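You operate a simulated robot arm through the tools that you are given. There is no shell and no other tool. Be economical: measure what you need, move in short steps, check, and stop when the job is done.

Carry out the task below with a simulated two-armed robot. There is one attempt and no reset: what you move stays moved.

TASK
Pick up the white filter marked "medium" from the top of the long steel table with one hand, pass it to the other hand and put it on the top of the steel bench.

The check looks at the end state, three seconds after you hand in, the way a careful person would. Anything else that was tipped, shoved, dropped, spilled or broken makes it a failure.

THE ROBOT
Two 7-joint arms with three-finger grippers on one trunk, on a base that drives. Base frame: it is fixed to the floor where the robot stands at the start and does not move with it; the origin is under the middle of the robot, x ahead of it, y to its left, z up; the surface under the hand at the start is at about z = 860. Units: mm, degrees, N and s.
The left shoulder is at the start at [30, 124, 1108], the right one opposite. With the tool pointing down near the work surface each hand reaches from about 100 to 780 mm from the robot's upright axis, wherever it stands, measured 20 degrees to its own side. Places, roughly: top of the steel bench [700, 1200, 900]. Payload 2.2 kg a hand.
Tool frame (each hand has its own): the origin (TCP) lies between the finger pads and is the grasp point; the fingertips stand 28 mm ahead of it; z points along the fingers, y is the line along which they close. Largest opening 102 mm; the body of the gripper starts 71 mm behind the TCP.
Orientation is told as [roll, pitch, yaw] about the base's x, y, z axes, in that order, counted from this pose: with the fingers straight down and closing along the base's y, the tool's x points along the base's -x, its y along +y and its z along -z.

THE INTERFACE
- The arms move only by the tool servo_tool. It takes "left_plan", "right_plan" or both (then of equal length, played together; a hand with none holds still); each is a list of rows, each a list of 7 numbers: the shift along the base's x, y, z in mm, then the turn, a rotation vector about the base's x, y, z in degrees, then the finger opening in mm, from 0 to 102. In form: [[x, y, z, rx, ry, rz, fingers], ...]. A call has 1 to 20 rows; each row shifts and turns the commanded pose from where the row before left it. Rows are played at 5 a second. More than 50 mm and 8.6 degrees between two rows, or a gripper value outside its range, and nothing of the call is played. Where a pose cannot be reached the arm comes as near as it can. A force on the tool above 40 N (or 10 N above the force at the start of the call, whichever is more), or a blocked arm, ends the call early, and 0.2 s more pass. The fingers move at their own pace and stop on an object; they squeeze with about 39 N. The grip force told is the motor's: it shows also when the fingers shut on nothing. Time passes only in rows, and 0.2 s behind the last, so rows that do not move let the fingers close. It gives the time, the measured TCP pose, the force on the tool (base axes), the opening and the grip force at its end, in the units of the frame above (readings bear some noise), with the torque about the TCP (base axes, N m) and any sound that the robot's microphone picked up.
- Cameras (640 x 400 px; columns grow to the right, rows downward): "scene" is now at [44, 15.2, 1821.9]; the picture's right is [0.20, -0.98, 0.00], its down [-0.75, -0.15, -0.64] and it looks along [0.63, 0.13, -0.76] (base axes); focal length 252 px, centre (320, 200). "left" rides on the left gripper at [72, 38, -86] in its tool frame; the picture's right is [-0.47, 0.89, 0.00], its down [-0.60, -0.32, -0.73] and it looks along [-0.65, -0.34, 0.68] (tool axes); focal length 256 px, centre (320, 200). "right" rides on the right gripper at [69, 44, -86] in its tool frame; the picture's right is [-0.53, 0.85, 0.00], its down [-0.58, -0.36, -0.73] and it looks along [-0.62, -0.39, 0.68] (tool axes); focal length 256 px, centre (320, 200). There is no depth. A picture from a camera that has moved, and an enlarged one, comes with that camera's place and axes in the base frame and with its lens.
- capture(camera): a new picture of that camera. No time passes.
- slide_trunk(by): slides the trunk up (or, below 0, down) by that many mm; the arms and the scene camera ride with it, the base frame stays. It gives what a move gives, with no picture.
- drive_base(legs): drives the robot by 1 to 6 legs, each [ahead, left, turn to the left] in mm, mm and degrees, along the robot's own axes; the way and the turn of a leg run together, so that a leg with both is an arc; at most 1500 mm and 180 degrees a leg. The arms and the cameras ride along, it lands a little off, and it stops where it bumps. It gives what a move gives.
- pan_tilt(pan, tilt): turns the head with the scene camera to pan (to the left, within 143 degrees either way) and tilt (down, from -29 to 69), counted from straight ahead of the robot. It gives what a move gives.
- zoom(camera, box): a new picture of the part [left, top, right, bottom] of that camera's present view, enlarged. No time passes.
- hand_in(): hands the job in; it is judged then, once.

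Go step by step. Nothing tells you exact positions but the pictures and the camera data: compare them with the known pose of the tool, close in by small moves and look again before you grip or let go. The budget is 120 turns and 100 pictures, counting those below and the enlarged ones. Unless the task says otherwise, let go and move clear before handing in, and close with one line.

The tools are called as name(argument=value, ...) on one line, values as JSON. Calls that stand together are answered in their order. servo_tool: Moves the arms, as the interface text tells. Its arguments: {"type":"object","properties":{"left_plan":{"type":"array","items":{"type":"array","items":{"type":"number"}}},"right_plan":{"type":"array","items":{"type":"array","items":{"type":"number"}}}},"required":[]} The other tools are called the same way: slide_trunk (by) slides the trunk up or down; drive_base (legs) drives the base; pan_tilt (pan, tilt) turns the head that bears the scene camera; capture (camera) takes a picture; zoom (camera, box) takes an enlarged picture of a part of a camera's view; hand_in () hands the job in.

At the start:

```text
time: 0.0
left_tcp_pos: [651.3, 221.1, 1209.5]
left_tool_rot: [0.0, 0.0, 0.0]
left_contact_force: [-0.4, 1.0, -0.3]
left_wrist_torque: [0.01, -0.01, -0.01]
left_gripper_width: 101.9
left_gripper_force: 0.1
right_tcp_pos: [369.9, -193.7, 1158.8]
right_tool_rot: [0.0, 0.1, 0.0]
right_contact_force: [-0.4, -0.4, 0.4]
right_wrist_torque: [0.01, -0.02, -0.01]
right_gripper_width: 101.9
right_gripper_force: 0.1
trunk travel left (down, up): [-350.0, 190.0]
robot x, y, heading: [-1.3, 1.4, 0.2]
head pan, tilt: [11.7, 49.9]
```

scene: 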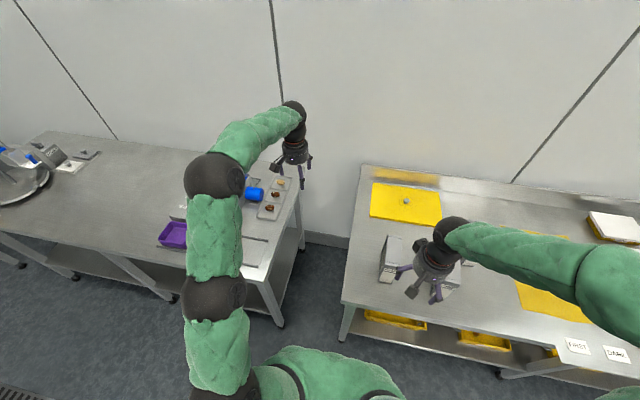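
right: 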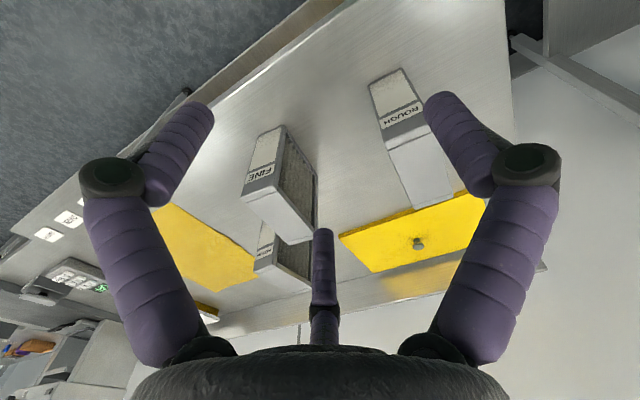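
left: 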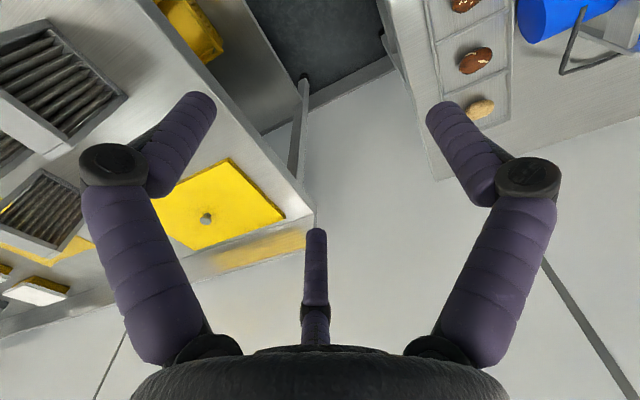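

I see a table on the right with filters marked ROUGH, FINE and a third behind FINE, and the bench on the left. I will turn the head to look at the table.

pan_tilt(pan=-30, tilt=50)

capture(camera="scene")

zoom(camera="right", box=[140, 60, 540, 330])

```text
time: 1.1
left_tcp_pos: [651.8, 220.1, 1209.7]
left_tool_rot: [0.0, 0.0, -0.1]
left_contact_force: [0.2, -0.3, 0.6]
left_wrist_torque: [-0.01, 0.01, -0.02]
left_gripper_width: 101.9
left_gripper_force: 0.0
right_tcp_pos: [368.6, -194.1, 1159.5]
right_tool_rot: [0.0, 0.0, 0.0]
right_contact_force: [-0.8, -0.5, -0.1]
right_wrist_torque: [0.01, 0.0, 0.01]
right_gripper_width: 101.8
right_gripper_force: 0.0
trunk travel left (down, up): [-350.0, 190.0]
robot x, y, heading: [-1.3, -1.3, -0.1]
head pan, tilt: [-30.0, 50.0]
```

```text
96 pictures are left
camera scene: at [35.2, -38.8, 1821.7], right [-0.5, -0.87, 0.0], down [-0.66, 0.38, -0.64], along [0.56, -0.32, -0.77], focal length 252 px, centre (320, 200)
```

scene: 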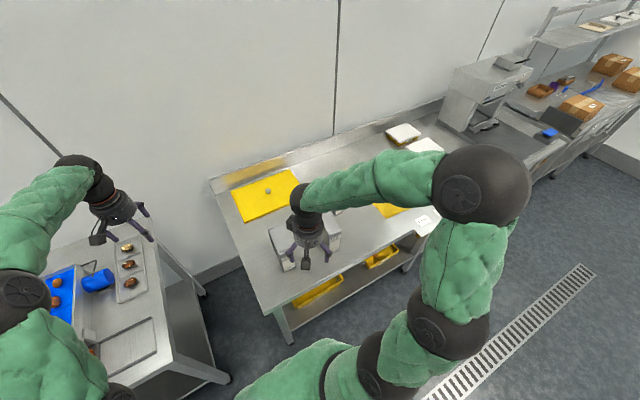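

```text
1.48 times, centred on (340, 195) of right
camera zoom: at [301.4, -151.2, 1243.9], right [0.53, 0.85, 0.0], down [0.58, -0.36, 0.73], along [0.62, -0.39, -0.68], focal length 379 px, centre (290, 207)
```

zoom: 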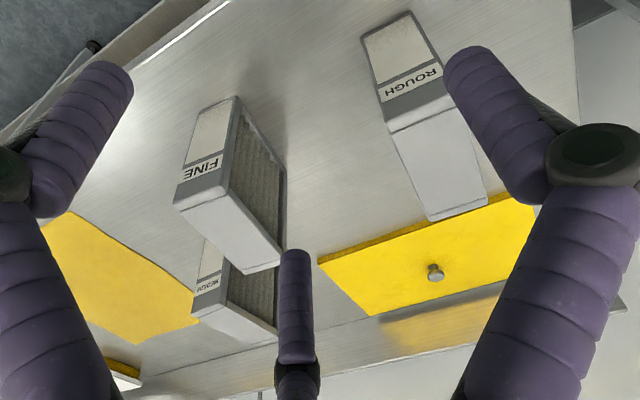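

MEDIUM stands behind FINE, out past the reach from here. I will drive right so it is in front and get a clearer view.

drive_base(legs=[[0, -350, 0]])

pan_tilt(pan=0, tilt=50)

capture(camera="scene")

capture(camera="right")

capture(camera="left")

```text
time: 3.4
left_tcp_pos: [650.8, -129.4, 1210.6]
left_tool_rot: [0.0, 0.0, 0.1]
left_contact_force: [-0.6, -0.3, -0.3]
left_wrist_torque: [0.03, 0.01, -0.01]
left_gripper_width: 101.9
left_gripper_force: 0.0
right_tcp_pos: [369.3, -543.8, 1158.7]
right_tool_rot: [0.0, 0.0, 0.1]
right_contact_force: [0.3, -0.4, 0.0]
right_wrist_torque: [0.01, -0.01, 0.01]
right_gripper_width: 102.1
right_gripper_force: 0.0
trunk travel left (down, up): [-350.0, 190.0]
robot x, y, heading: [1.6, -352.3, 0.2]
head pan, tilt: [-30.0, 50.0]
```

```text
time: 4.3
left_tcp_pos: [651.5, -128.2, 1210.0]
left_tool_rot: [0.0, 0.0, 0.1]
left_contact_force: [0.1, 0.1, 0.1]
left_wrist_torque: [0.01, 0.04, 0.05]
left_gripper_width: 102.0
left_gripper_force: 0.0
right_tcp_pos: [371.6, -543.4, 1159.0]
right_tool_rot: [0.1, 0.0, 0.1]
right_contact_force: [-0.2, 0.1, 0.3]
right_wrist_torque: [0.0, 0.01, 0.04]
right_gripper_width: 102.0
right_gripper_force: 0.1
trunk travel left (down, up): [-350.0, 190.0]
robot x, y, heading: [-3.8, -350.1, -0.1]
head pan, tilt: [0.0, 50.0]
```

```text
94 pictures are left
camera scene: at [45.7, -350.2, 1821.7], right [0.0, -1.0, 0.0], down [-0.77, 0.0, -0.64], along [0.64, 0.0, -0.77], focal length 252 px, centre (320, 200)
```

scene: 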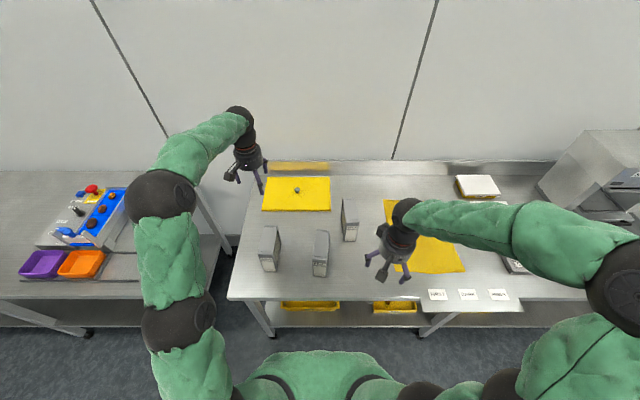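

```text
93 pictures are left
camera right: at [301.8, -500.5, 1243.8], right [0.53, 0.85, 0.0], down [0.58, -0.36, 0.73], along [0.62, -0.39, -0.68], focal length 256 px, centre (320, 200)
```

right: 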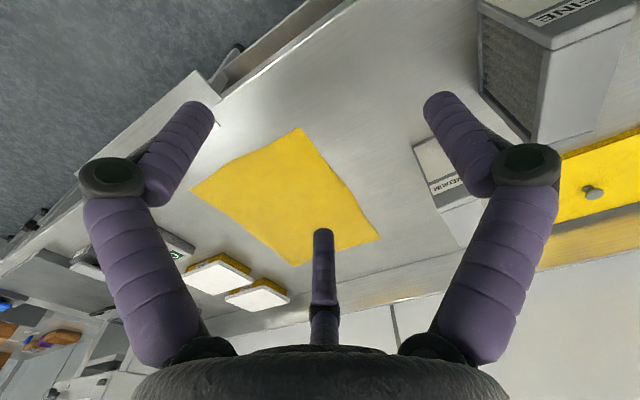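

```text
92 pictures are left
camera left: at [578.9, -90.7, 1295.4], right [0.46, 0.89, 0.0], down [0.6, -0.32, 0.73], along [0.65, -0.34, -0.68], focal length 256 px, centre (320, 200)
```

left: 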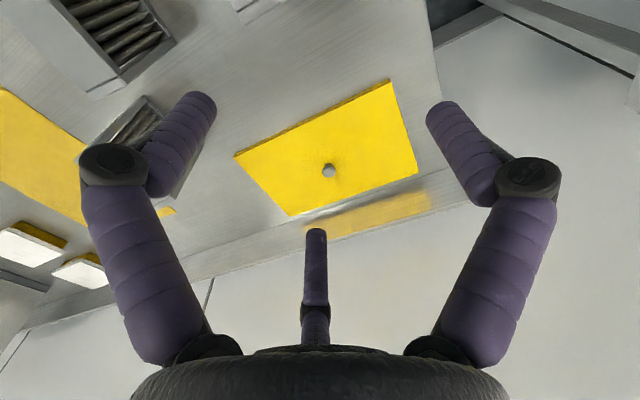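

zoom(camera="scene", box=[230, 170, 390, 290])

zoom(camera="scene", box=[330, 185, 370, 250])

```text
3.33 times, centred on (310, 230) of scene
camera zoom: at [45.7, -350.2, 1821.7], right [0.0, -1.0, 0.0], down [-0.77, 0.0, -0.64], along [0.64, 0.0, -0.77], focal length 840 px, centre (353, 100)
```

zoom: 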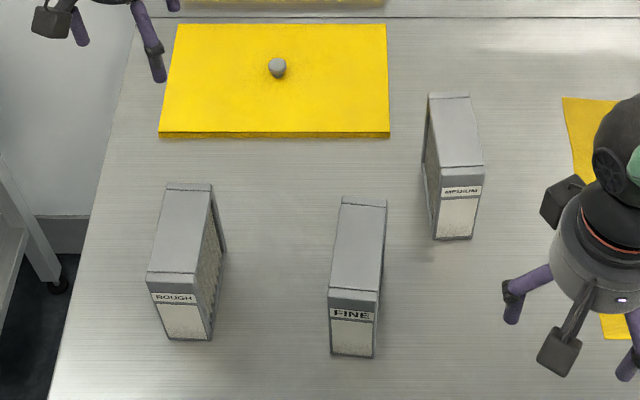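

```text
6.15 times, centred on (350, 218) of scene
camera zoom: at [45.7, -350.2, 1821.7], right [0.0, -1.0, 0.0], down [-0.77, 0.0, -0.64], along [0.64, 0.0, -0.77], focal length 1550 px, centre (135, 92)
```

zoom: 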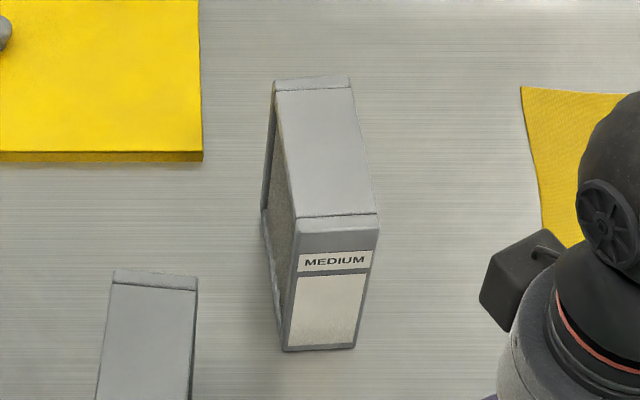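

The MEDIUM filter stands upright at about x 609–725, y −450 to −505, roughly 50 wide and 155 tall. The hand looks as if it has three fingers, so I will test how they close in free air.

servo_tool(right_plan=[[0, 0, 0, 0, 0, 0, 50], [0, 0, 0, 0, 0, 0, 50], [0, 0, 0, 0, 0, 0, 50]], left_plan=[[0, 0, 0, 0, 0, 0, 0], [0, 0, 0, 0, 0, 0, 0], [0, 0, 0, 0, 0, 0, 0]])

capture(camera="left")

capture(camera="right")

zoom(camera="scene", box=[350, 180, 450, 300])

```text
time: 5.1
left_tcp_pos: [650.1, -129.1, 1210.0]
left_tool_rot: [0.0, 0.0, 0.1]
left_contact_force: [0.4, 0.0, 0.0]
left_wrist_torque: [0.03, -0.02, 0.0]
left_gripper_width: 2.1
left_gripper_force: 31.2
right_tcp_pos: [370.3, -544.0, 1158.5]
right_tool_rot: [0.0, 0.0, 0.2]
right_contact_force: [-0.5, -0.3, -0.1]
right_wrist_torque: [-0.01, 0.02, 0.0]
right_gripper_width: 49.8
right_gripper_force: 0.1
trunk travel left (down, up): [-350.0, 190.0]
robot x, y, heading: [2.1, -349.6, 0.2]
head pan, tilt: [0.0, 50.0]
```

```text
89 pictures are left
camera left: at [578.9, -90.6, 1295.3], right [0.46, 0.89, 0.0], down [0.6, -0.32, 0.73], along [0.65, -0.34, -0.68], focal length 256 px, centre (320, 200)
```

left: 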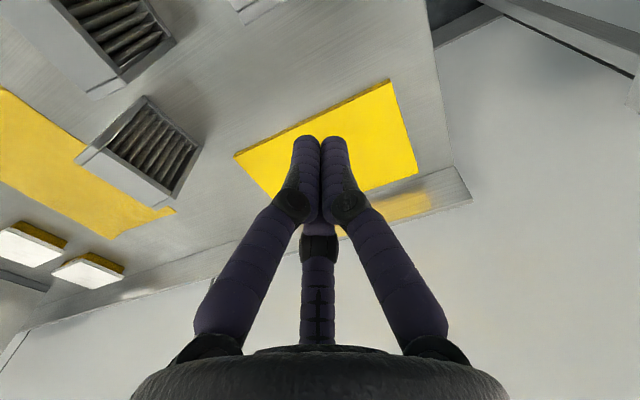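

```text
88 pictures are left
camera right: at [301.8, -500.4, 1243.8], right [0.53, 0.85, 0.0], down [0.58, -0.36, 0.73], along [0.62, -0.39, -0.68], focal length 256 px, centre (320, 200)
```

right: 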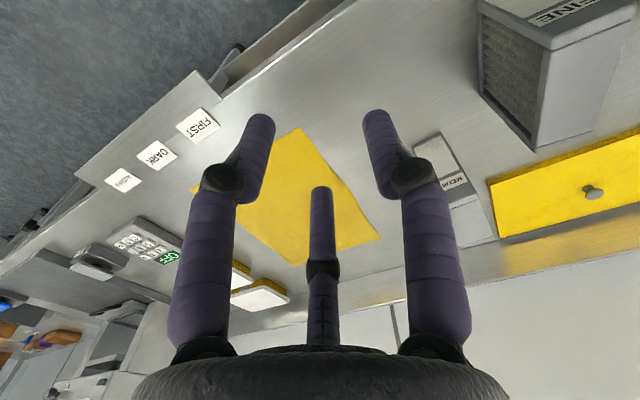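

```text
3.33 times, centred on (400, 240) of scene
camera zoom: at [45.7, -349.9, 1821.7], right [0.0, -1.0, 0.0], down [-0.77, 0.0, -0.64], along [0.64, 0.0, -0.77], focal length 840 px, centre (53, 67)
```

zoom: 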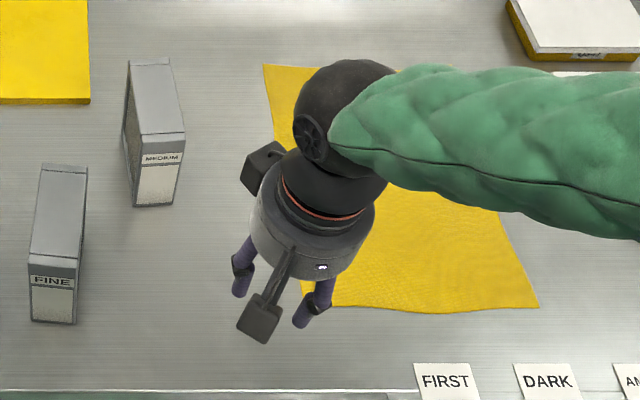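

The hand closes radially with three visible fingers: one at +y, two opposite. I'll open it and bring it above MEDIUM, aligned with its long axis, then look.

servo_tool(right_plan=[[42, 9, 0, 0, 0, 0.6, 102], [42, 9, 0, 0, 0, 0.6, 102], [42, 9, 0, 0, 0, 0.6, 102], [42, 9, 0, 0, 0, 0.6, 102], [42, 9, 0, 0, 0, 0.6, 102], [42, 9, 0, 0, 0, 0.5, 102], [45, 8, 0, 0, 0, 0.5, 102], [0, 0, 0, 0, 0, 0, 102]])

capture(camera="right")

zoom(camera="scene", box=[270, 150, 430, 250])

capture(camera="left")

```text
time: 6.9
left_tcp_pos: [651.0, -128.1, 1208.9]
left_tool_rot: [0.1, -0.1, 0.1]
left_contact_force: [-0.9, -0.6, -0.3]
left_wrist_torque: [-0.03, -0.05, 0.03]
left_gripper_width: 1.8
left_gripper_force: 31.6
right_tcp_pos: [666.8, -481.1, 1160.7]
right_tool_rot: [0.0, 0.0, 4.0]
right_contact_force: [0.7, -0.1, -0.1]
right_wrist_torque: [0.0, -0.05, -0.01]
right_gripper_width: 101.7
right_gripper_force: 0.1
trunk travel left (down, up): [-350.0, 190.0]
robot x, y, heading: [5.7, -346.3, 0.1]
head pan, tilt: [0.0, 50.0]
```

```text
86 pictures are left
camera right: at [594.7, -442.8, 1245.3], right [0.47, 0.88, 0.0], down [0.6, -0.32, 0.73], along [0.64, -0.34, -0.68], focal length 256 px, centre (320, 200)
```

right: 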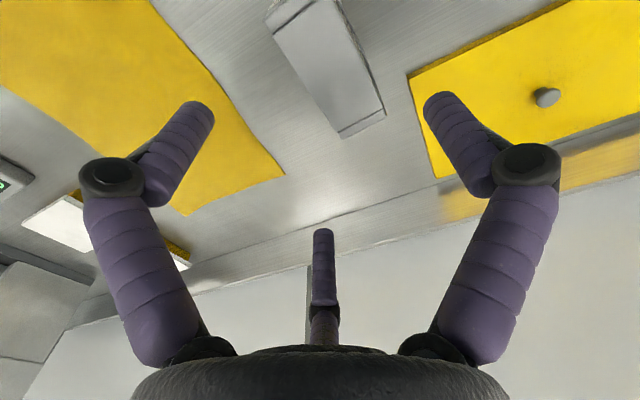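

```text
4.00 times, centred on (350, 200) of scene
camera zoom: at [43.9, -350.5, 1821.8], right [0.0, -1.0, 0.0], down [-0.77, 0.0, -0.64], along [0.64, 0.0, -0.77], focal length 1007 px, centre (200, 200)
```

zoom: 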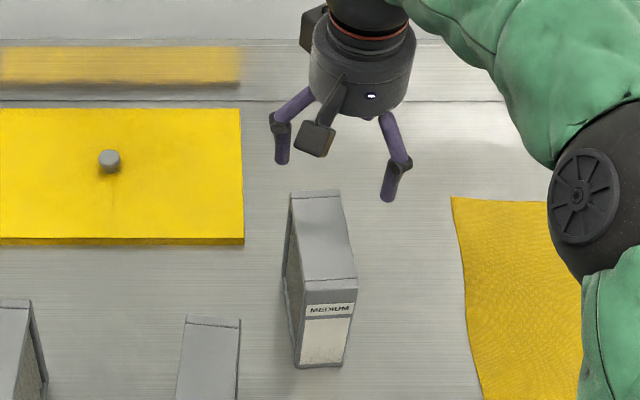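

```text
84 pictures are left
camera left: at [577.7, -91.0, 1296.1], right [0.46, 0.89, 0.0], down [0.6, -0.32, 0.73], along [0.65, -0.34, -0.68], focal length 256 px, centre (320, 200)
```

left: 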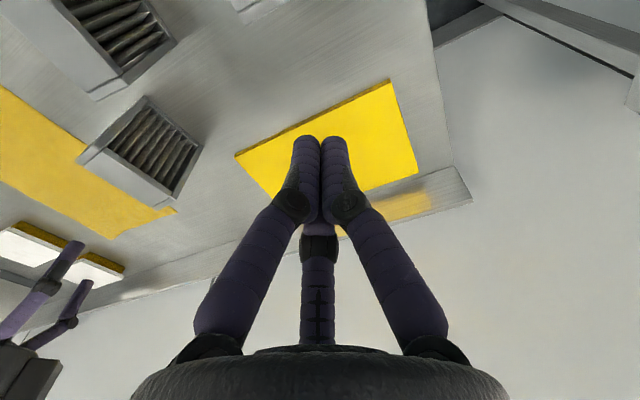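

The filter's top is at z≈1011, with centre about (677, −474). I'll shift slightly and come down until the fingertips are just above it, then look.

servo_tool(right_plan=[[5, -5, -40, 0, 0, 0, 102], [5, 0, -40, 0, 0, 0, 102], [0, 0, -30, 0, 0, 0, 102], [0, 0, 0, 0, 0, 0, 102]])

capture(camera="right")

zoom(camera="scene", box=[300, 170, 400, 240])

zoom(camera="left", box=[0, 60, 260, 260])

```text
time: 7.9
left_tcp_pos: [650.5, -128.4, 1209.3]
left_tool_rot: [0.0, -0.1, 0.1]
left_contact_force: [-0.8, 0.3, 1.1]
left_wrist_torque: [-0.04, -0.01, -0.01]
left_gripper_width: 1.9
left_gripper_force: 31.4
right_tcp_pos: [676.7, -487.8, 1048.7]
right_tool_rot: [0.1, 0.0, 4.0]
right_contact_force: [0.0, 0.2, 0.0]
right_wrist_torque: [0.0, 0.02, -0.02]
right_gripper_width: 102.1
right_gripper_force: 0.0
trunk travel left (down, up): [-350.0, 190.0]
robot x, y, heading: [-3.5, -348.0, 0.3]
head pan, tilt: [0.0, 50.0]
```

```text
83 pictures are left
camera right: at [605.3, -448.8, 1134.9], right [0.47, 0.88, 0.0], down [0.6, -0.32, 0.73], along [0.64, -0.35, -0.68], focal length 256 px, centre (320, 200)
```

right: 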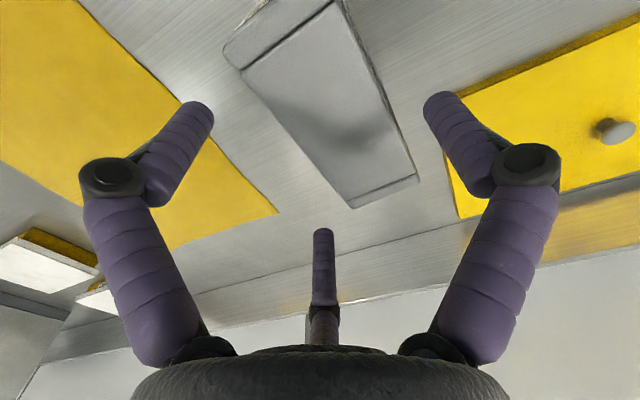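

```text
5.71 times, centred on (350, 205) of scene
camera zoom: at [45.2, -349.9, 1821.8], right [0.0, -1.0, 0.0], down [-0.77, 0.0, -0.64], along [0.64, 0.0, -0.77], focal length 1439 px, centre (149, 171)
```

zoom: 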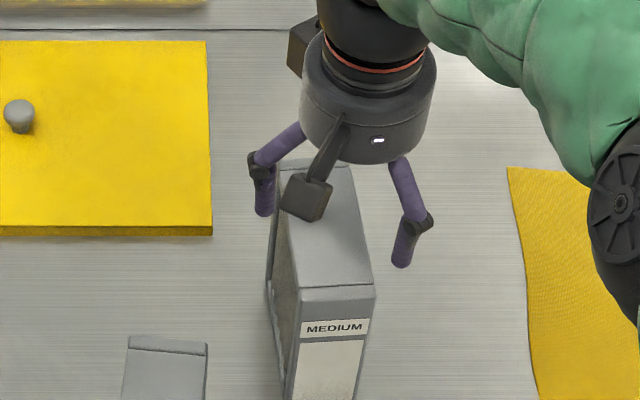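

```text
2.00 times, centred on (130, 160) of left
camera zoom: at [578.6, -90.6, 1295.5], right [0.46, 0.89, 0.0], down [0.6, -0.32, 0.73], along [0.65, -0.34, -0.68], focal length 512 px, centre (700, 280)
```

zoom: 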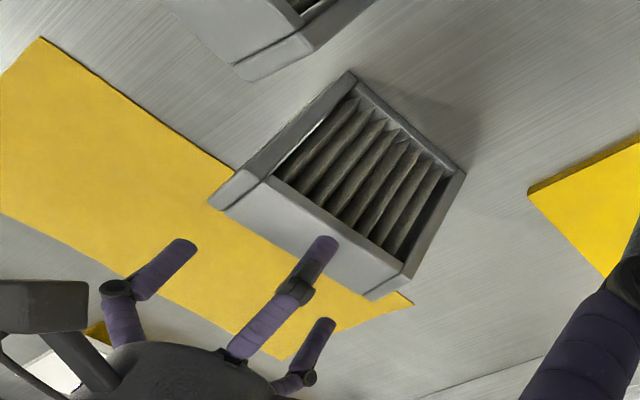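

Fingers straddle the filter with about 20 mm clearance each side. I'll descend to TCP z≈975 and check.

servo_tool(right_plan=[[0, 0, -20, 0, 0, 0, 102], [0, 0, -20, 0, 0, 0, 102], [0, 0, -20, 0, 0, 0, 102], [0, 0, -13, 0, 0, 0, 102], [0, 0, 0, 0, 0, 0, 102]])

capture(camera="right")

zoom(camera="left", box=[0, 60, 260, 260])

```text
time: 9.1
left_tcp_pos: [650.5, -128.5, 1208.5]
left_tool_rot: [0.0, 0.0, 0.1]
left_contact_force: [-0.3, -0.1, -0.3]
left_wrist_torque: [0.01, 0.04, 0.0]
left_gripper_width: 2.1
left_gripper_force: 31.2
right_tcp_pos: [677.3, -486.0, 975.7]
right_tool_rot: [0.1, -0.1, 4.1]
right_contact_force: [0.1, 0.6, -1.3]
right_wrist_torque: [0.0, -0.01, 0.0]
right_gripper_width: 101.8
right_gripper_force: 0.1
trunk travel left (down, up): [-350.0, 190.0]
robot x, y, heading: [1.3, -348.0, 0.3]
head pan, tilt: [0.0, 50.0]
```

```text
80 pictures are left
camera right: at [606.0, -448.4, 1061.3], right [0.47, 0.88, 0.0], down [0.6, -0.32, 0.73], along [0.64, -0.35, -0.68], focal length 256 px, centre (320, 200)
```

right: 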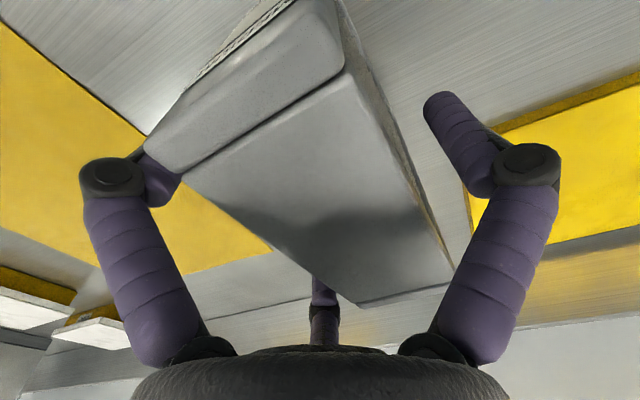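

```text
2.00 times, centred on (130, 160) of left
camera zoom: at [578.9, -90.6, 1295.3], right [0.46, 0.89, 0.0], down [0.6, -0.32, 0.73], along [0.65, -0.34, -0.68], focal length 512 px, centre (700, 280)
```

zoom: 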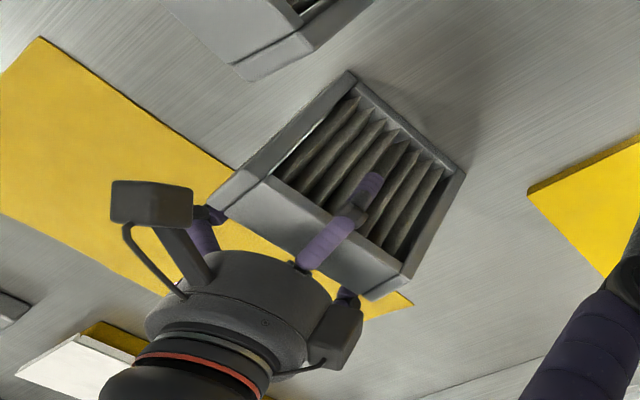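

Fingers are down around the filter, clear of it. I close gradually.

servo_tool(right_plan=[[0, 0, 0, 0, 0, 0, 85], [0, 0, 0, 0, 0, 0, 75], [0, 0, 0, 0, 0, 0, 68], [0, 0, 0, 0, 0, 0, 62], [0, 0, 0, 0, 0, 0, 62]])

capture(camera="right")

```text
time: 10.3
left_tcp_pos: [651.7, -128.4, 1209.9]
left_tool_rot: [0.0, 0.0, 0.1]
left_contact_force: [-0.3, 0.3, 0.4]
left_wrist_torque: [0.02, 0.03, -0.01]
left_gripper_width: 1.9
left_gripper_force: 31.2
right_tcp_pos: [677.2, -485.6, 976.1]
right_tool_rot: [0.0, 0.0, 4.1]
right_contact_force: [0.7, 0.2, 2.1]
right_wrist_torque: [0.05, 0.11, -0.02]
right_gripper_width: 75.2
right_gripper_force: 39.2
trunk travel left (down, up): [-350.0, 190.0]
robot x, y, heading: [-1.7, -348.1, -0.0]
head pan, tilt: [0.0, 50.0]
```

```text
78 pictures are left
camera right: at [605.9, -448.2, 1061.7], right [0.47, 0.88, 0.0], down [0.6, -0.32, 0.73], along [0.64, -0.35, -0.68], focal length 256 px, centre (320, 200)
```

right: 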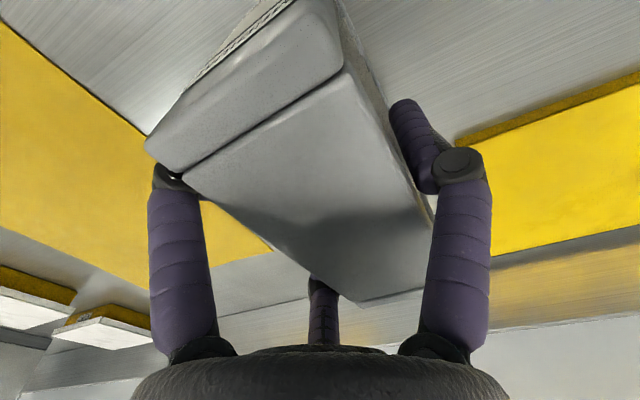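

It grips at 75 with full force, centred without shifting the filter. I do a small test lift.

servo_tool(right_plan=[[0, 0, 0, 0, 0, 0, 55], [0, 0, 10, 0, 0, 0, 55], [0, 0, 15, 0, 0, 0, 55], [0, 0, 15, 0, 0, 0, 55], [0, 0, 0, 0, 0, 0, 55]])

zoom(camera="left", box=[0, 60, 260, 260])

zoom(camera="scene", box=[290, 170, 420, 260])

```text
time: 11.5
left_tcp_pos: [651.5, -128.5, 1210.1]
left_tool_rot: [-0.1, 0.0, 0.1]
left_contact_force: [-0.3, -0.2, -0.5]
left_wrist_torque: [0.02, 0.0, -0.04]
left_gripper_width: 2.1
left_gripper_force: 31.6
right_tcp_pos: [677.7, -486.6, 1015.5]
right_tool_rot: [0.1, 0.1, 4.1]
right_contact_force: [-0.1, -0.3, -1.7]
right_wrist_torque: [-0.03, -0.02, -0.04]
right_gripper_width: 75.1
right_gripper_force: 39.4
trunk travel left (down, up): [-350.0, 190.0]
robot x, y, heading: [0.3, -348.9, -0.2]
head pan, tilt: [0.0, 50.0]
```

```text
2.00 times, centred on (130, 160) of left
camera zoom: at [579.3, -90.6, 1295.1], right [0.46, 0.89, 0.0], down [0.6, -0.32, 0.73], along [0.65, -0.34, -0.68], focal length 512 px, centre (700, 280)
```

zoom: 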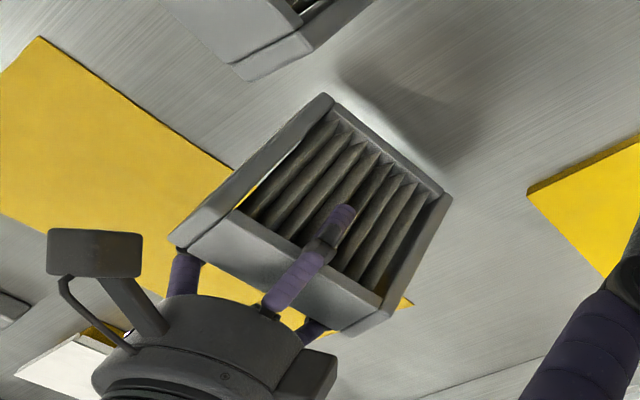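

```text
4.44 times, centred on (355, 215) of scene
camera zoom: at [46.3, -350.0, 1821.7], right [0.0, -1.0, 0.0], down [-0.77, 0.0, -0.64], along [0.64, 0.0, -0.77], focal length 1119 px, centre (164, 133)
```

zoom: 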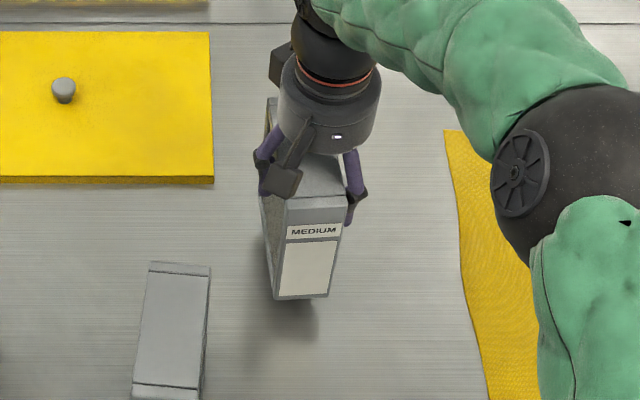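

The filter is lifted and light. Next I raise it, bring it nearer and turn it by −94° so its thickness lies along x, for the left hand to take from the side.

servo_tool(right_plan=[[0, 0, 45, 0, 0, 0, 55], [0, 0, 45, 0, 0, 0, 55], [0, 0, 45, 0, 0, 0, 55], [-17, 7, 3, 0, 0, -7.83, 55], [-17, 7, 3, 0, 0, -7.83, 55], [-17, 7, 3, 0, 0, -7.83, 55], [-17, 7, 3, 0, 0, -7.83, 55], [-17, 7, 3, 0, 0, -7.83, 55], [-17, 7, 3, 0, 0, -7.83, 55], [-17, 7, 3, 0, 0, -7.83, 55], [-17, 7, 3, 0, 0, -7.83, 55], [-17, 7, 3, 0, 0, -7.83, 55], [-17, 7, 3, 0, 0, -7.83, 55], [-17, 7, 3, 0, 0, -7.83, 55], [-17, 7, 3, 0, 0, -7.83, 55], [0, 0, 0, 0, 0, 0, 55]])

capture(camera="scene")

capture(camera="right")

```text
time: 14.9
left_tcp_pos: [651.6, -128.5, 1209.8]
left_tool_rot: [-0.1, 0.0, 0.1]
left_contact_force: [0.4, -0.9, -0.3]
left_wrist_torque: [0.01, 0.0, -0.01]
left_gripper_width: 2.2
left_gripper_force: 31.5
right_tcp_pos: [473.5, -402.4, 1186.1]
right_tool_rot: [0.0, 0.0, -90.0]
right_contact_force: [-0.3, 0.2, -1.3]
right_wrist_torque: [0.02, -0.03, -0.01]
right_gripper_width: 75.2
right_gripper_force: 39.5
trunk travel left (down, up): [-350.0, 190.0]
robot x, y, heading: [-1.4, -351.5, 0.1]
head pan, tilt: [0.0, 50.0]
```

```text
75 pictures are left
camera scene: at [46.7, -350.1, 1821.7], right [0.0, -1.0, 0.0], down [-0.77, 0.0, -0.64], along [0.64, 0.0, -0.77], focal length 252 px, centre (320, 200)
```

scene: 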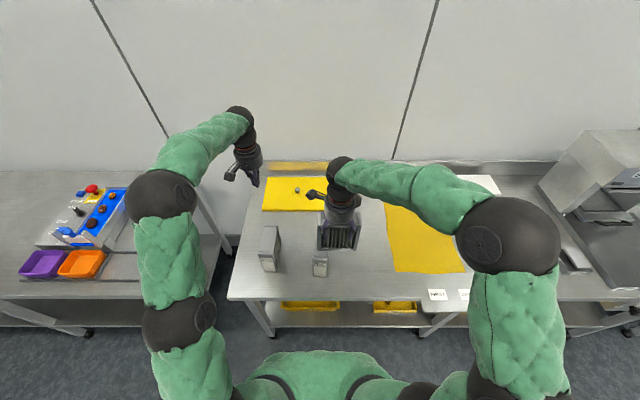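

```text
74 pictures are left
camera right: at [517.6, -333.3, 1271.4], right [0.85, -0.53, 0.0], down [-0.36, -0.58, 0.73], along [-0.39, -0.62, -0.68], focal length 256 px, centre (320, 200)
```

right: 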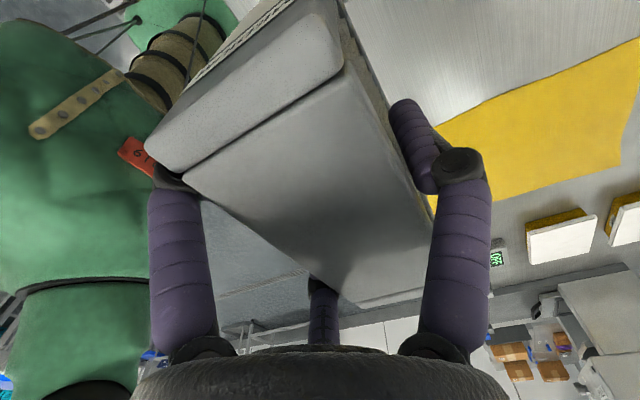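

The filter is held square: long axis along y, both pleated faces along x. Now I turn the left hand to point right and 25° down, at a pre-grasp spot 170 mm back.

servo_tool(left_plan=[[-12, -5.65, -1.1, -3.885, 3.885, 6.108, 102], [-12, -5.65, -1.1, -3.885, 3.885, 6.108, 102], [-12, -5.65, -1.1, -3.885, 3.885, 6.108, 102], [-12, -5.65, -1.1, -3.885, 3.885, 6.108, 102], [-12, -5.65, -1.1, -3.885, 3.885, 6.108, 102], [-12, -5.65, -1.1, -3.885, 3.885, 6.108, 102], [-12, -5.65, -1.1, -3.885, 3.885, 6.108, 102], [-12, -5.65, -1.1, -3.885, 3.885, 6.108, 102], [-12, -5.65, -1.1, -3.885, 3.885, 6.108, 102], [-12, -5.65, -1.1, -3.885, 3.885, 6.108, 102], [-12, -5.65, -1.1, -3.885, 3.885, 6.108, 102], [-12, -5.65, -1.1, -3.885, 3.885, 6.108, 102], [-12, -5.65, -1.1, -3.885, 3.885, 6.108, 102], [0, 0, 0, 0, 0, 0, 102]])

capture(camera="scene")

capture(camera="left")

```text
time: 17.9
left_tcp_pos: [494.3, -203.5, 1194.6]
left_tool_rot: [0.5, 64.9, 90.6]
left_contact_force: [-0.6, 0.3, -0.2]
left_wrist_torque: [0.0, -0.02, -0.04]
left_gripper_width: 102.0
left_gripper_force: 0.1
right_tcp_pos: [473.9, -402.7, 1186.3]
right_tool_rot: [0.0, 0.1, -89.9]
right_contact_force: [0.0, -0.2, -2.1]
right_wrist_torque: [0.02, 0.04, 0.03]
right_gripper_width: 74.9
right_gripper_force: 38.4
trunk travel left (down, up): [-350.0, 190.0]
robot x, y, heading: [4.3, -347.6, 0.1]
head pan, tilt: [0.0, 50.0]
```

```text
73 pictures are left
camera scene: at [46.5, -350.0, 1821.7], right [0.0, -1.0, 0.0], down [-0.77, 0.0, -0.64], along [0.64, 0.0, -0.77], focal length 252 px, centre (320, 200)
```

scene: 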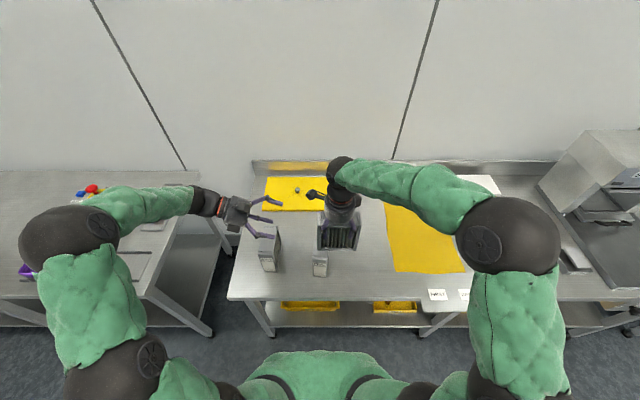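

```text
72 pictures are left
camera left: at [457.5, -155.8, 1296.4], right [-0.89, 0.19, -0.42], down [0.31, 0.92, -0.24], along [0.34, -0.34, -0.88], focal length 256 px, centre (320, 200)
```

left: 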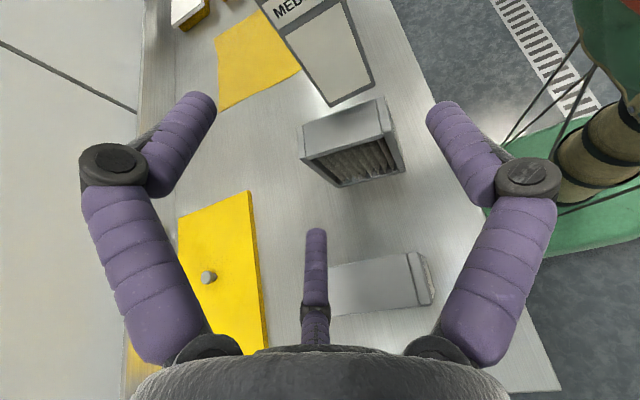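

The left hand points at the label end of the filter. I advance 100 mm along the approach and check again.

servo_tool(left_plan=[[0.5, -23, -10.5, 0, 0, 0, 102], [0.5, -23, -10.5, 0, 0, 0, 102], [0.5, -23, -10.5, 0, 0, 0, 102], [0, -22, -10, 0, 0, 0, 102], [0, 0, 0, 0, 0, 0, 102]])

zoom(camera="scene", box=[200, 140, 400, 280])

capture(camera="left")

capture(camera="right")

```text
time: 19.1
left_tcp_pos: [495.6, -294.5, 1154.5]
left_tool_rot: [0.3, 64.9, 90.3]
left_contact_force: [-0.2, 0.1, -0.2]
left_wrist_torque: [0.03, -0.01, -0.03]
left_gripper_width: 102.0
left_gripper_force: 0.1
right_tcp_pos: [472.0, -402.3, 1186.2]
right_tool_rot: [0.0, 0.0, -89.9]
right_contact_force: [-0.3, 0.5, -1.2]
right_wrist_torque: [-0.01, 0.03, -0.02]
right_gripper_width: 75.1
right_gripper_force: 39.4
trunk travel left (down, up): [-350.0, 190.0]
robot x, y, heading: [0.9, -349.2, 0.3]
head pan, tilt: [0.0, 50.0]
```

```text
2.86 times, centred on (300, 210) of scene
camera zoom: at [45.5, -349.4, 1821.7], right [0.0, -1.0, 0.0], down [-0.77, 0.0, -0.64], along [0.64, 0.0, -0.77], focal length 720 px, centre (377, 171)
```

zoom: 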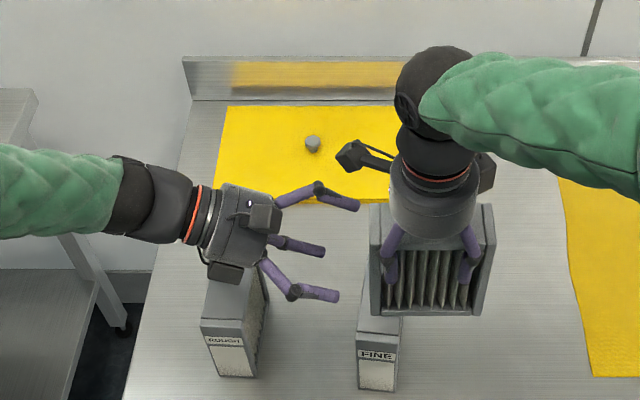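

```text
70 pictures are left
camera left: at [458.7, -246.6, 1254.9], right [-0.89, 0.2, -0.42], down [0.32, 0.92, -0.24], along [0.34, -0.34, -0.88], focal length 256 px, centre (320, 200)
```

left: 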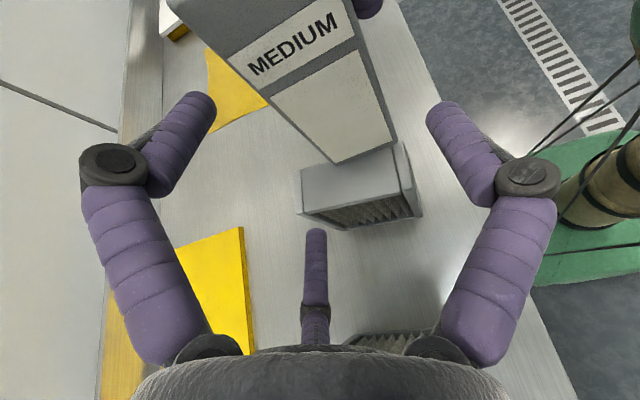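

```text
69 pictures are left
camera right: at [517.0, -332.7, 1271.9], right [0.85, -0.53, 0.0], down [-0.36, -0.58, 0.73], along [-0.39, -0.62, -0.68], focal length 256 px, centre (320, 200)
```

right: 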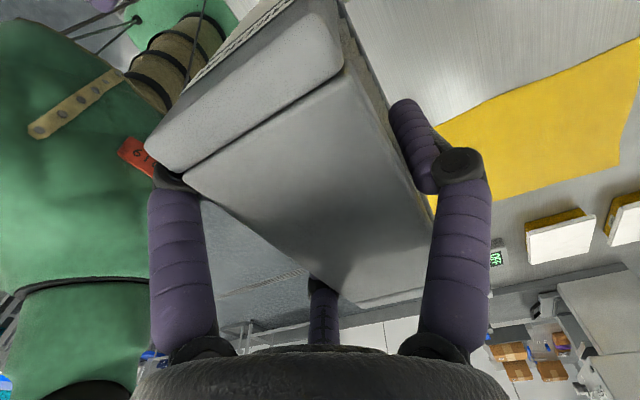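

Measured: filter x 460–510, label end at y≈−344, bottom at z≈1070; the left hand is lined up. I advance the last 62 mm slowly.

servo_tool(left_plan=[[0.5, -16, -7.5, 0, 0, 0, 102], [0.5, -16, -7.5, 0, 0, 0, 102], [0, -15, -7.5, 0, 0, 0, 102], [0, -15, -7.5, 0, 0, 0, 102], [0, 0, 0, 0, 0, 0, 102]])

zoom(camera="scene", box=[220, 140, 380, 260])

capture(camera="left")

capture(camera="right")

```text
time: 20.3
left_tcp_pos: [498.5, -356.9, 1123.7]
left_tool_rot: [0.2, 64.9, 90.3]
left_contact_force: [0.3, 0.2, 0.2]
left_wrist_torque: [-0.04, 0.04, 0.01]
left_gripper_width: 102.0
left_gripper_force: 0.1
right_tcp_pos: [473.0, -402.2, 1186.0]
right_tool_rot: [0.0, 0.0, -89.9]
right_contact_force: [-0.1, 0.1, -1.4]
right_wrist_torque: [-0.01, 0.01, 0.01]
right_gripper_width: 75.3
right_gripper_force: 38.7
trunk travel left (down, up): [-350.0, 190.0]
robot x, y, heading: [-0.1, -348.5, 0.2]
head pan, tilt: [0.0, 50.0]
```

```text
3.33 times, centred on (300, 200) of scene
camera zoom: at [45.6, -349.6, 1821.7], right [0.0, -1.0, 0.0], down [-0.77, 0.0, -0.64], along [0.64, 0.0, -0.77], focal length 840 px, centre (387, 200)
```

zoom: 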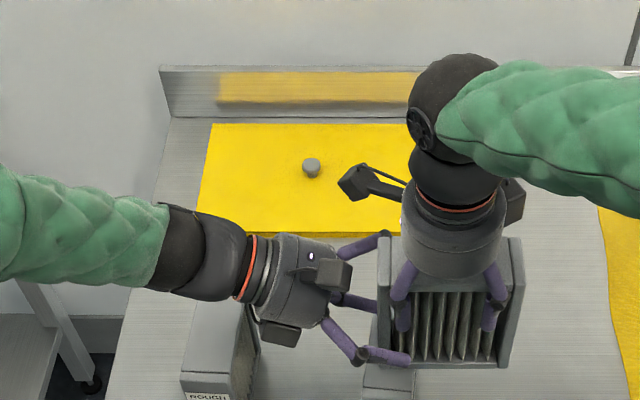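

```text
67 pictures are left
camera left: at [460.3, -308.8, 1225.1], right [-0.89, 0.2, -0.42], down [0.32, 0.92, -0.24], along [0.34, -0.34, -0.88], focal length 256 px, centre (320, 200)
```

left: 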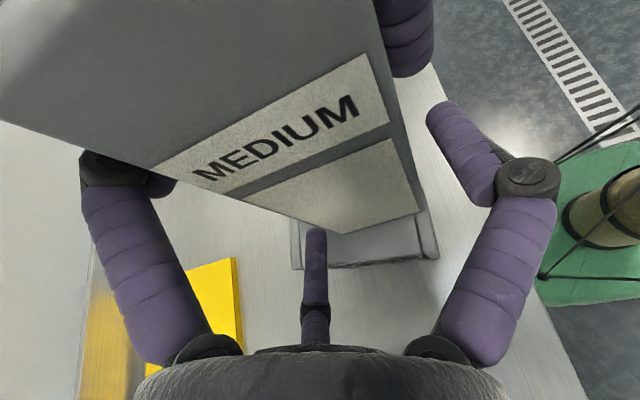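

```text
66 pictures are left
camera right: at [517.0, -332.9, 1271.8], right [0.85, -0.53, 0.0], down [-0.36, -0.58, 0.73], along [-0.39, -0.62, -0.68], focal length 256 px, centre (320, 200)
```

right: 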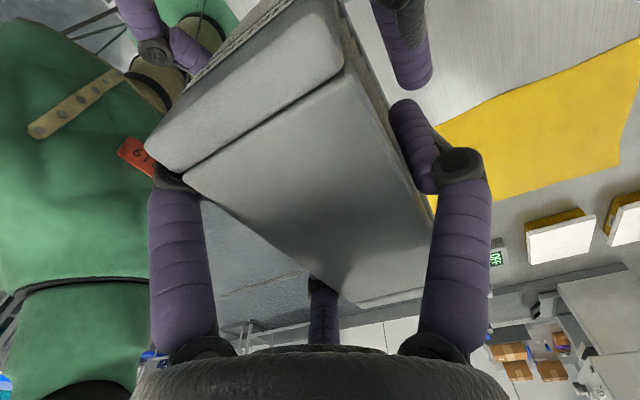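

The left fingers straddle the filter below the right hand with no contact. I close them gradually.

servo_tool(left_plan=[[0, 0, 0, 0, 0, 0, 90], [0, 0, 0, 0, 0, 0, 82], [0, 0, 0, 0, 0, 0, 77], [0, 0, 0, 0, 0, 0, 72], [0, 0, 0, 0, 0, 0, 66], [0, 0, 0, 0, 0, 0, 60]])

zoom(camera="scene", box=[220, 140, 380, 260])

capture(camera="left")

capture(camera="right")

```text
time: 21.7
left_tcp_pos: [496.4, -355.7, 1124.0]
left_tool_rot: [0.4, 64.8, 90.2]
left_contact_force: [-15.5, 6.4, 5.2]
left_wrist_torque: [-0.23, -0.37, -0.78]
left_gripper_width: 75.4
left_gripper_force: 39.6
right_tcp_pos: [473.2, -401.5, 1187.6]
right_tool_rot: [0.3, 0.0, -89.9]
right_contact_force: [16.0, -6.1, -6.9]
right_wrist_torque: [-0.37, -0.52, -0.16]
right_gripper_width: 75.2
right_gripper_force: 39.2
trunk travel left (down, up): [-350.0, 190.0]
robot x, y, heading: [-0.5, -350.3, 0.0]
head pan, tilt: [0.0, 50.0]
```

```text
3.33 times, centred on (300, 200) of scene
camera zoom: at [45.8, -349.9, 1821.7], right [0.0, -1.0, 0.0], down [-0.77, 0.0, -0.64], along [0.64, 0.0, -0.77], focal length 840 px, centre (387, 200)
```

zoom: 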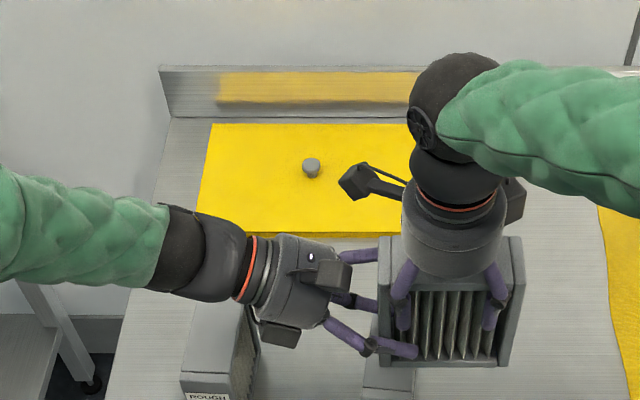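

```text
64 pictures are left
camera left: at [459.6, -309.0, 1224.9], right [-0.89, 0.2, -0.42], down [0.32, 0.92, -0.24], along [0.34, -0.34, -0.88], focal length 256 px, centre (320, 200)
```

left: 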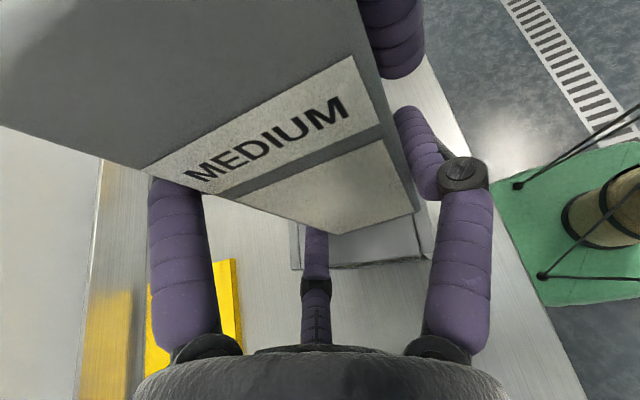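

```text
63 pictures are left
camera right: at [517.9, -333.6, 1272.3], right [0.85, -0.53, 0.0], down [-0.37, -0.58, 0.73], along [-0.39, -0.62, -0.68], focal length 256 px, centre (320, 200)
```

right: 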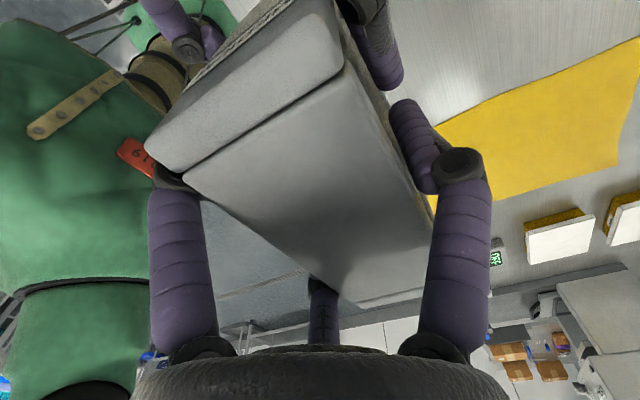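

Both hands hold it (left at 75.4, full force). I open the right hand, then raise it clear.

servo_tool(right_plan=[[0, 0, 0, 0, 0, 0, 78], [0, 0, 0, 0, 0, 0, 84], [0, 0, 0, 0, 0, 0, 95], [0, 0, 0, 0, 0, 0, 102], [0, 0, 0, 0, 0, 0, 102]], left_plan=[[0, 0, 0, 0, 0, 0, 55], [0, 0, 0, 0, 0, 0, 55], [0, 0, 0, 0, 0, 0, 55], [0, 0, 0, 0, 0, 0, 55], [0, 0, 0, 0, 0, 0, 55]])

capture(camera="right")

capture(camera="left")

```text
time: 22.9
left_tcp_pos: [497.7, -356.3, 1124.8]
left_tool_rot: [0.4, 64.8, 90.3]
left_contact_force: [0.8, 0.0, 0.2]
left_wrist_torque: [0.09, -0.03, 0.02]
left_gripper_width: 75.5
left_gripper_force: 38.7
right_tcp_pos: [472.6, -403.1, 1186.9]
right_tool_rot: [0.1, 0.0, -89.9]
right_contact_force: [-0.1, -0.6, -0.6]
right_wrist_torque: [0.03, -0.01, 0.01]
right_gripper_width: 102.3
right_gripper_force: 0.0
trunk travel left (down, up): [-350.0, 190.0]
robot x, y, heading: [-0.1, -351.4, 0.1]
head pan, tilt: [0.0, 50.0]
```

```text
62 pictures are left
camera right: at [517.2, -333.2, 1271.8], right [0.85, -0.53, 0.0], down [-0.36, -0.58, 0.73], along [-0.39, -0.62, -0.68], focal length 256 px, centre (320, 200)
```

right: 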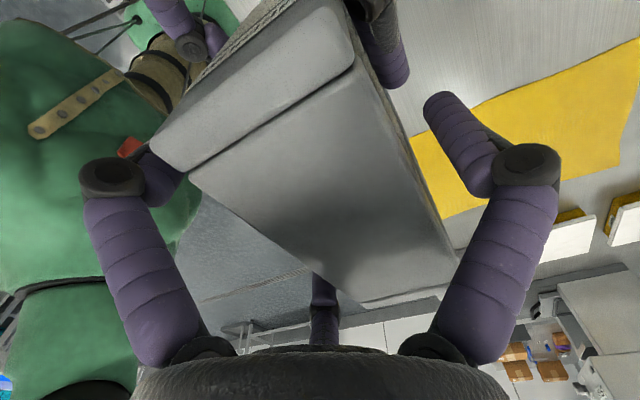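

```text
61 pictures are left
camera left: at [460.5, -308.9, 1225.2], right [-0.89, 0.2, -0.42], down [0.32, 0.92, -0.24], along [0.34, -0.34, -0.88], focal length 256 px, centre (320, 200)
```

left: 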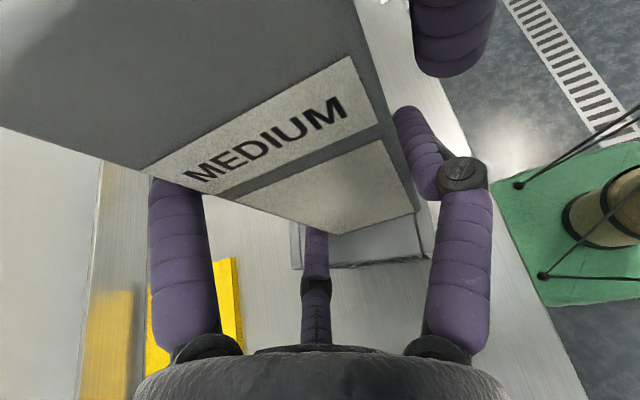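

The left hand holds it alone. I raise the right hand clear, move it off to the right, and look toward the bench.

servo_tool(right_plan=[[0, 0, 30, 0, 0, 0, 102], [0, 0, 40, 0, 0, 0, 102], [0, 0, 40, 0, 0, 0, 102], [0, -20, 20, 0, 0, 0, 102], [0, -45, 0, 0, 0, 0, 102], [-10, -45, 0, 0, 0, 0, 102], [-20, -45, 0, 0, 0, 0, 102], [-20, -45, 0, 0, 0, 0, 102], [0, 0, 0, 0, 0, 0, 102]])

pan_tilt(pan=60, tilt=40)

capture(camera="scene")

```text
time: 24.9
left_tcp_pos: [498.6, -354.7, 1124.2]
left_tool_rot: [0.3, 64.9, 90.5]
left_contact_force: [0.1, 0.1, 0.7]
left_wrist_torque: [0.08, -0.03, -0.03]
left_gripper_width: 75.1
left_gripper_force: 38.5
right_tcp_pos: [423.7, -605.0, 1318.1]
right_tool_rot: [0.0, -0.1, -89.8]
right_contact_force: [0.5, 0.4, -0.7]
right_wrist_torque: [-0.01, 0.0, 0.02]
right_gripper_width: 102.0
right_gripper_force: 0.0
trunk travel left (down, up): [-350.0, 190.0]
robot x, y, heading: [1.9, -351.8, 0.1]
head pan, tilt: [0.0, 50.0]
```

```text
time: 26.2
left_tcp_pos: [497.8, -355.5, 1123.4]
left_tool_rot: [0.3, 64.8, 90.3]
left_contact_force: [0.1, 0.6, 0.4]
left_wrist_torque: [0.08, -0.02, -0.03]
left_gripper_width: 75.3
left_gripper_force: 39.1
right_tcp_pos: [423.2, -604.6, 1316.1]
right_tool_rot: [0.0, 0.0, -89.9]
right_contact_force: [0.0, -0.1, 0.1]
right_wrist_torque: [0.02, -0.01, 0.02]
right_gripper_width: 102.0
right_gripper_force: 0.1
trunk travel left (down, up): [-350.0, 190.0]
robot x, y, heading: [-1.7, -351.0, 0.4]
head pan, tilt: [60.0, 40.0]
```

```text
60 pictures are left
camera scene: at [11.3, -276.5, 1835.9], right [0.87, -0.5, 0.0], down [-0.32, -0.56, -0.77], along [0.38, 0.66, -0.64], focal length 252 px, centre (320, 200)
```

scene: 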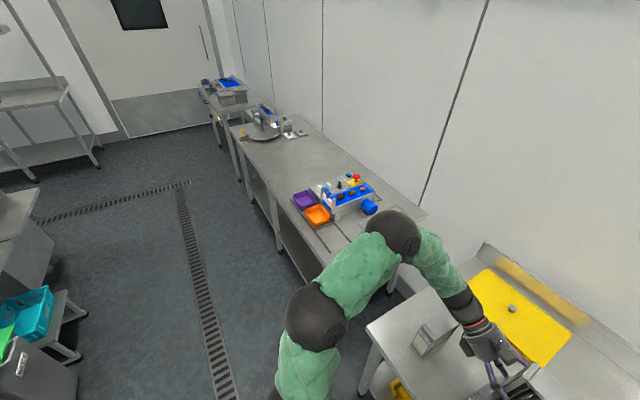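

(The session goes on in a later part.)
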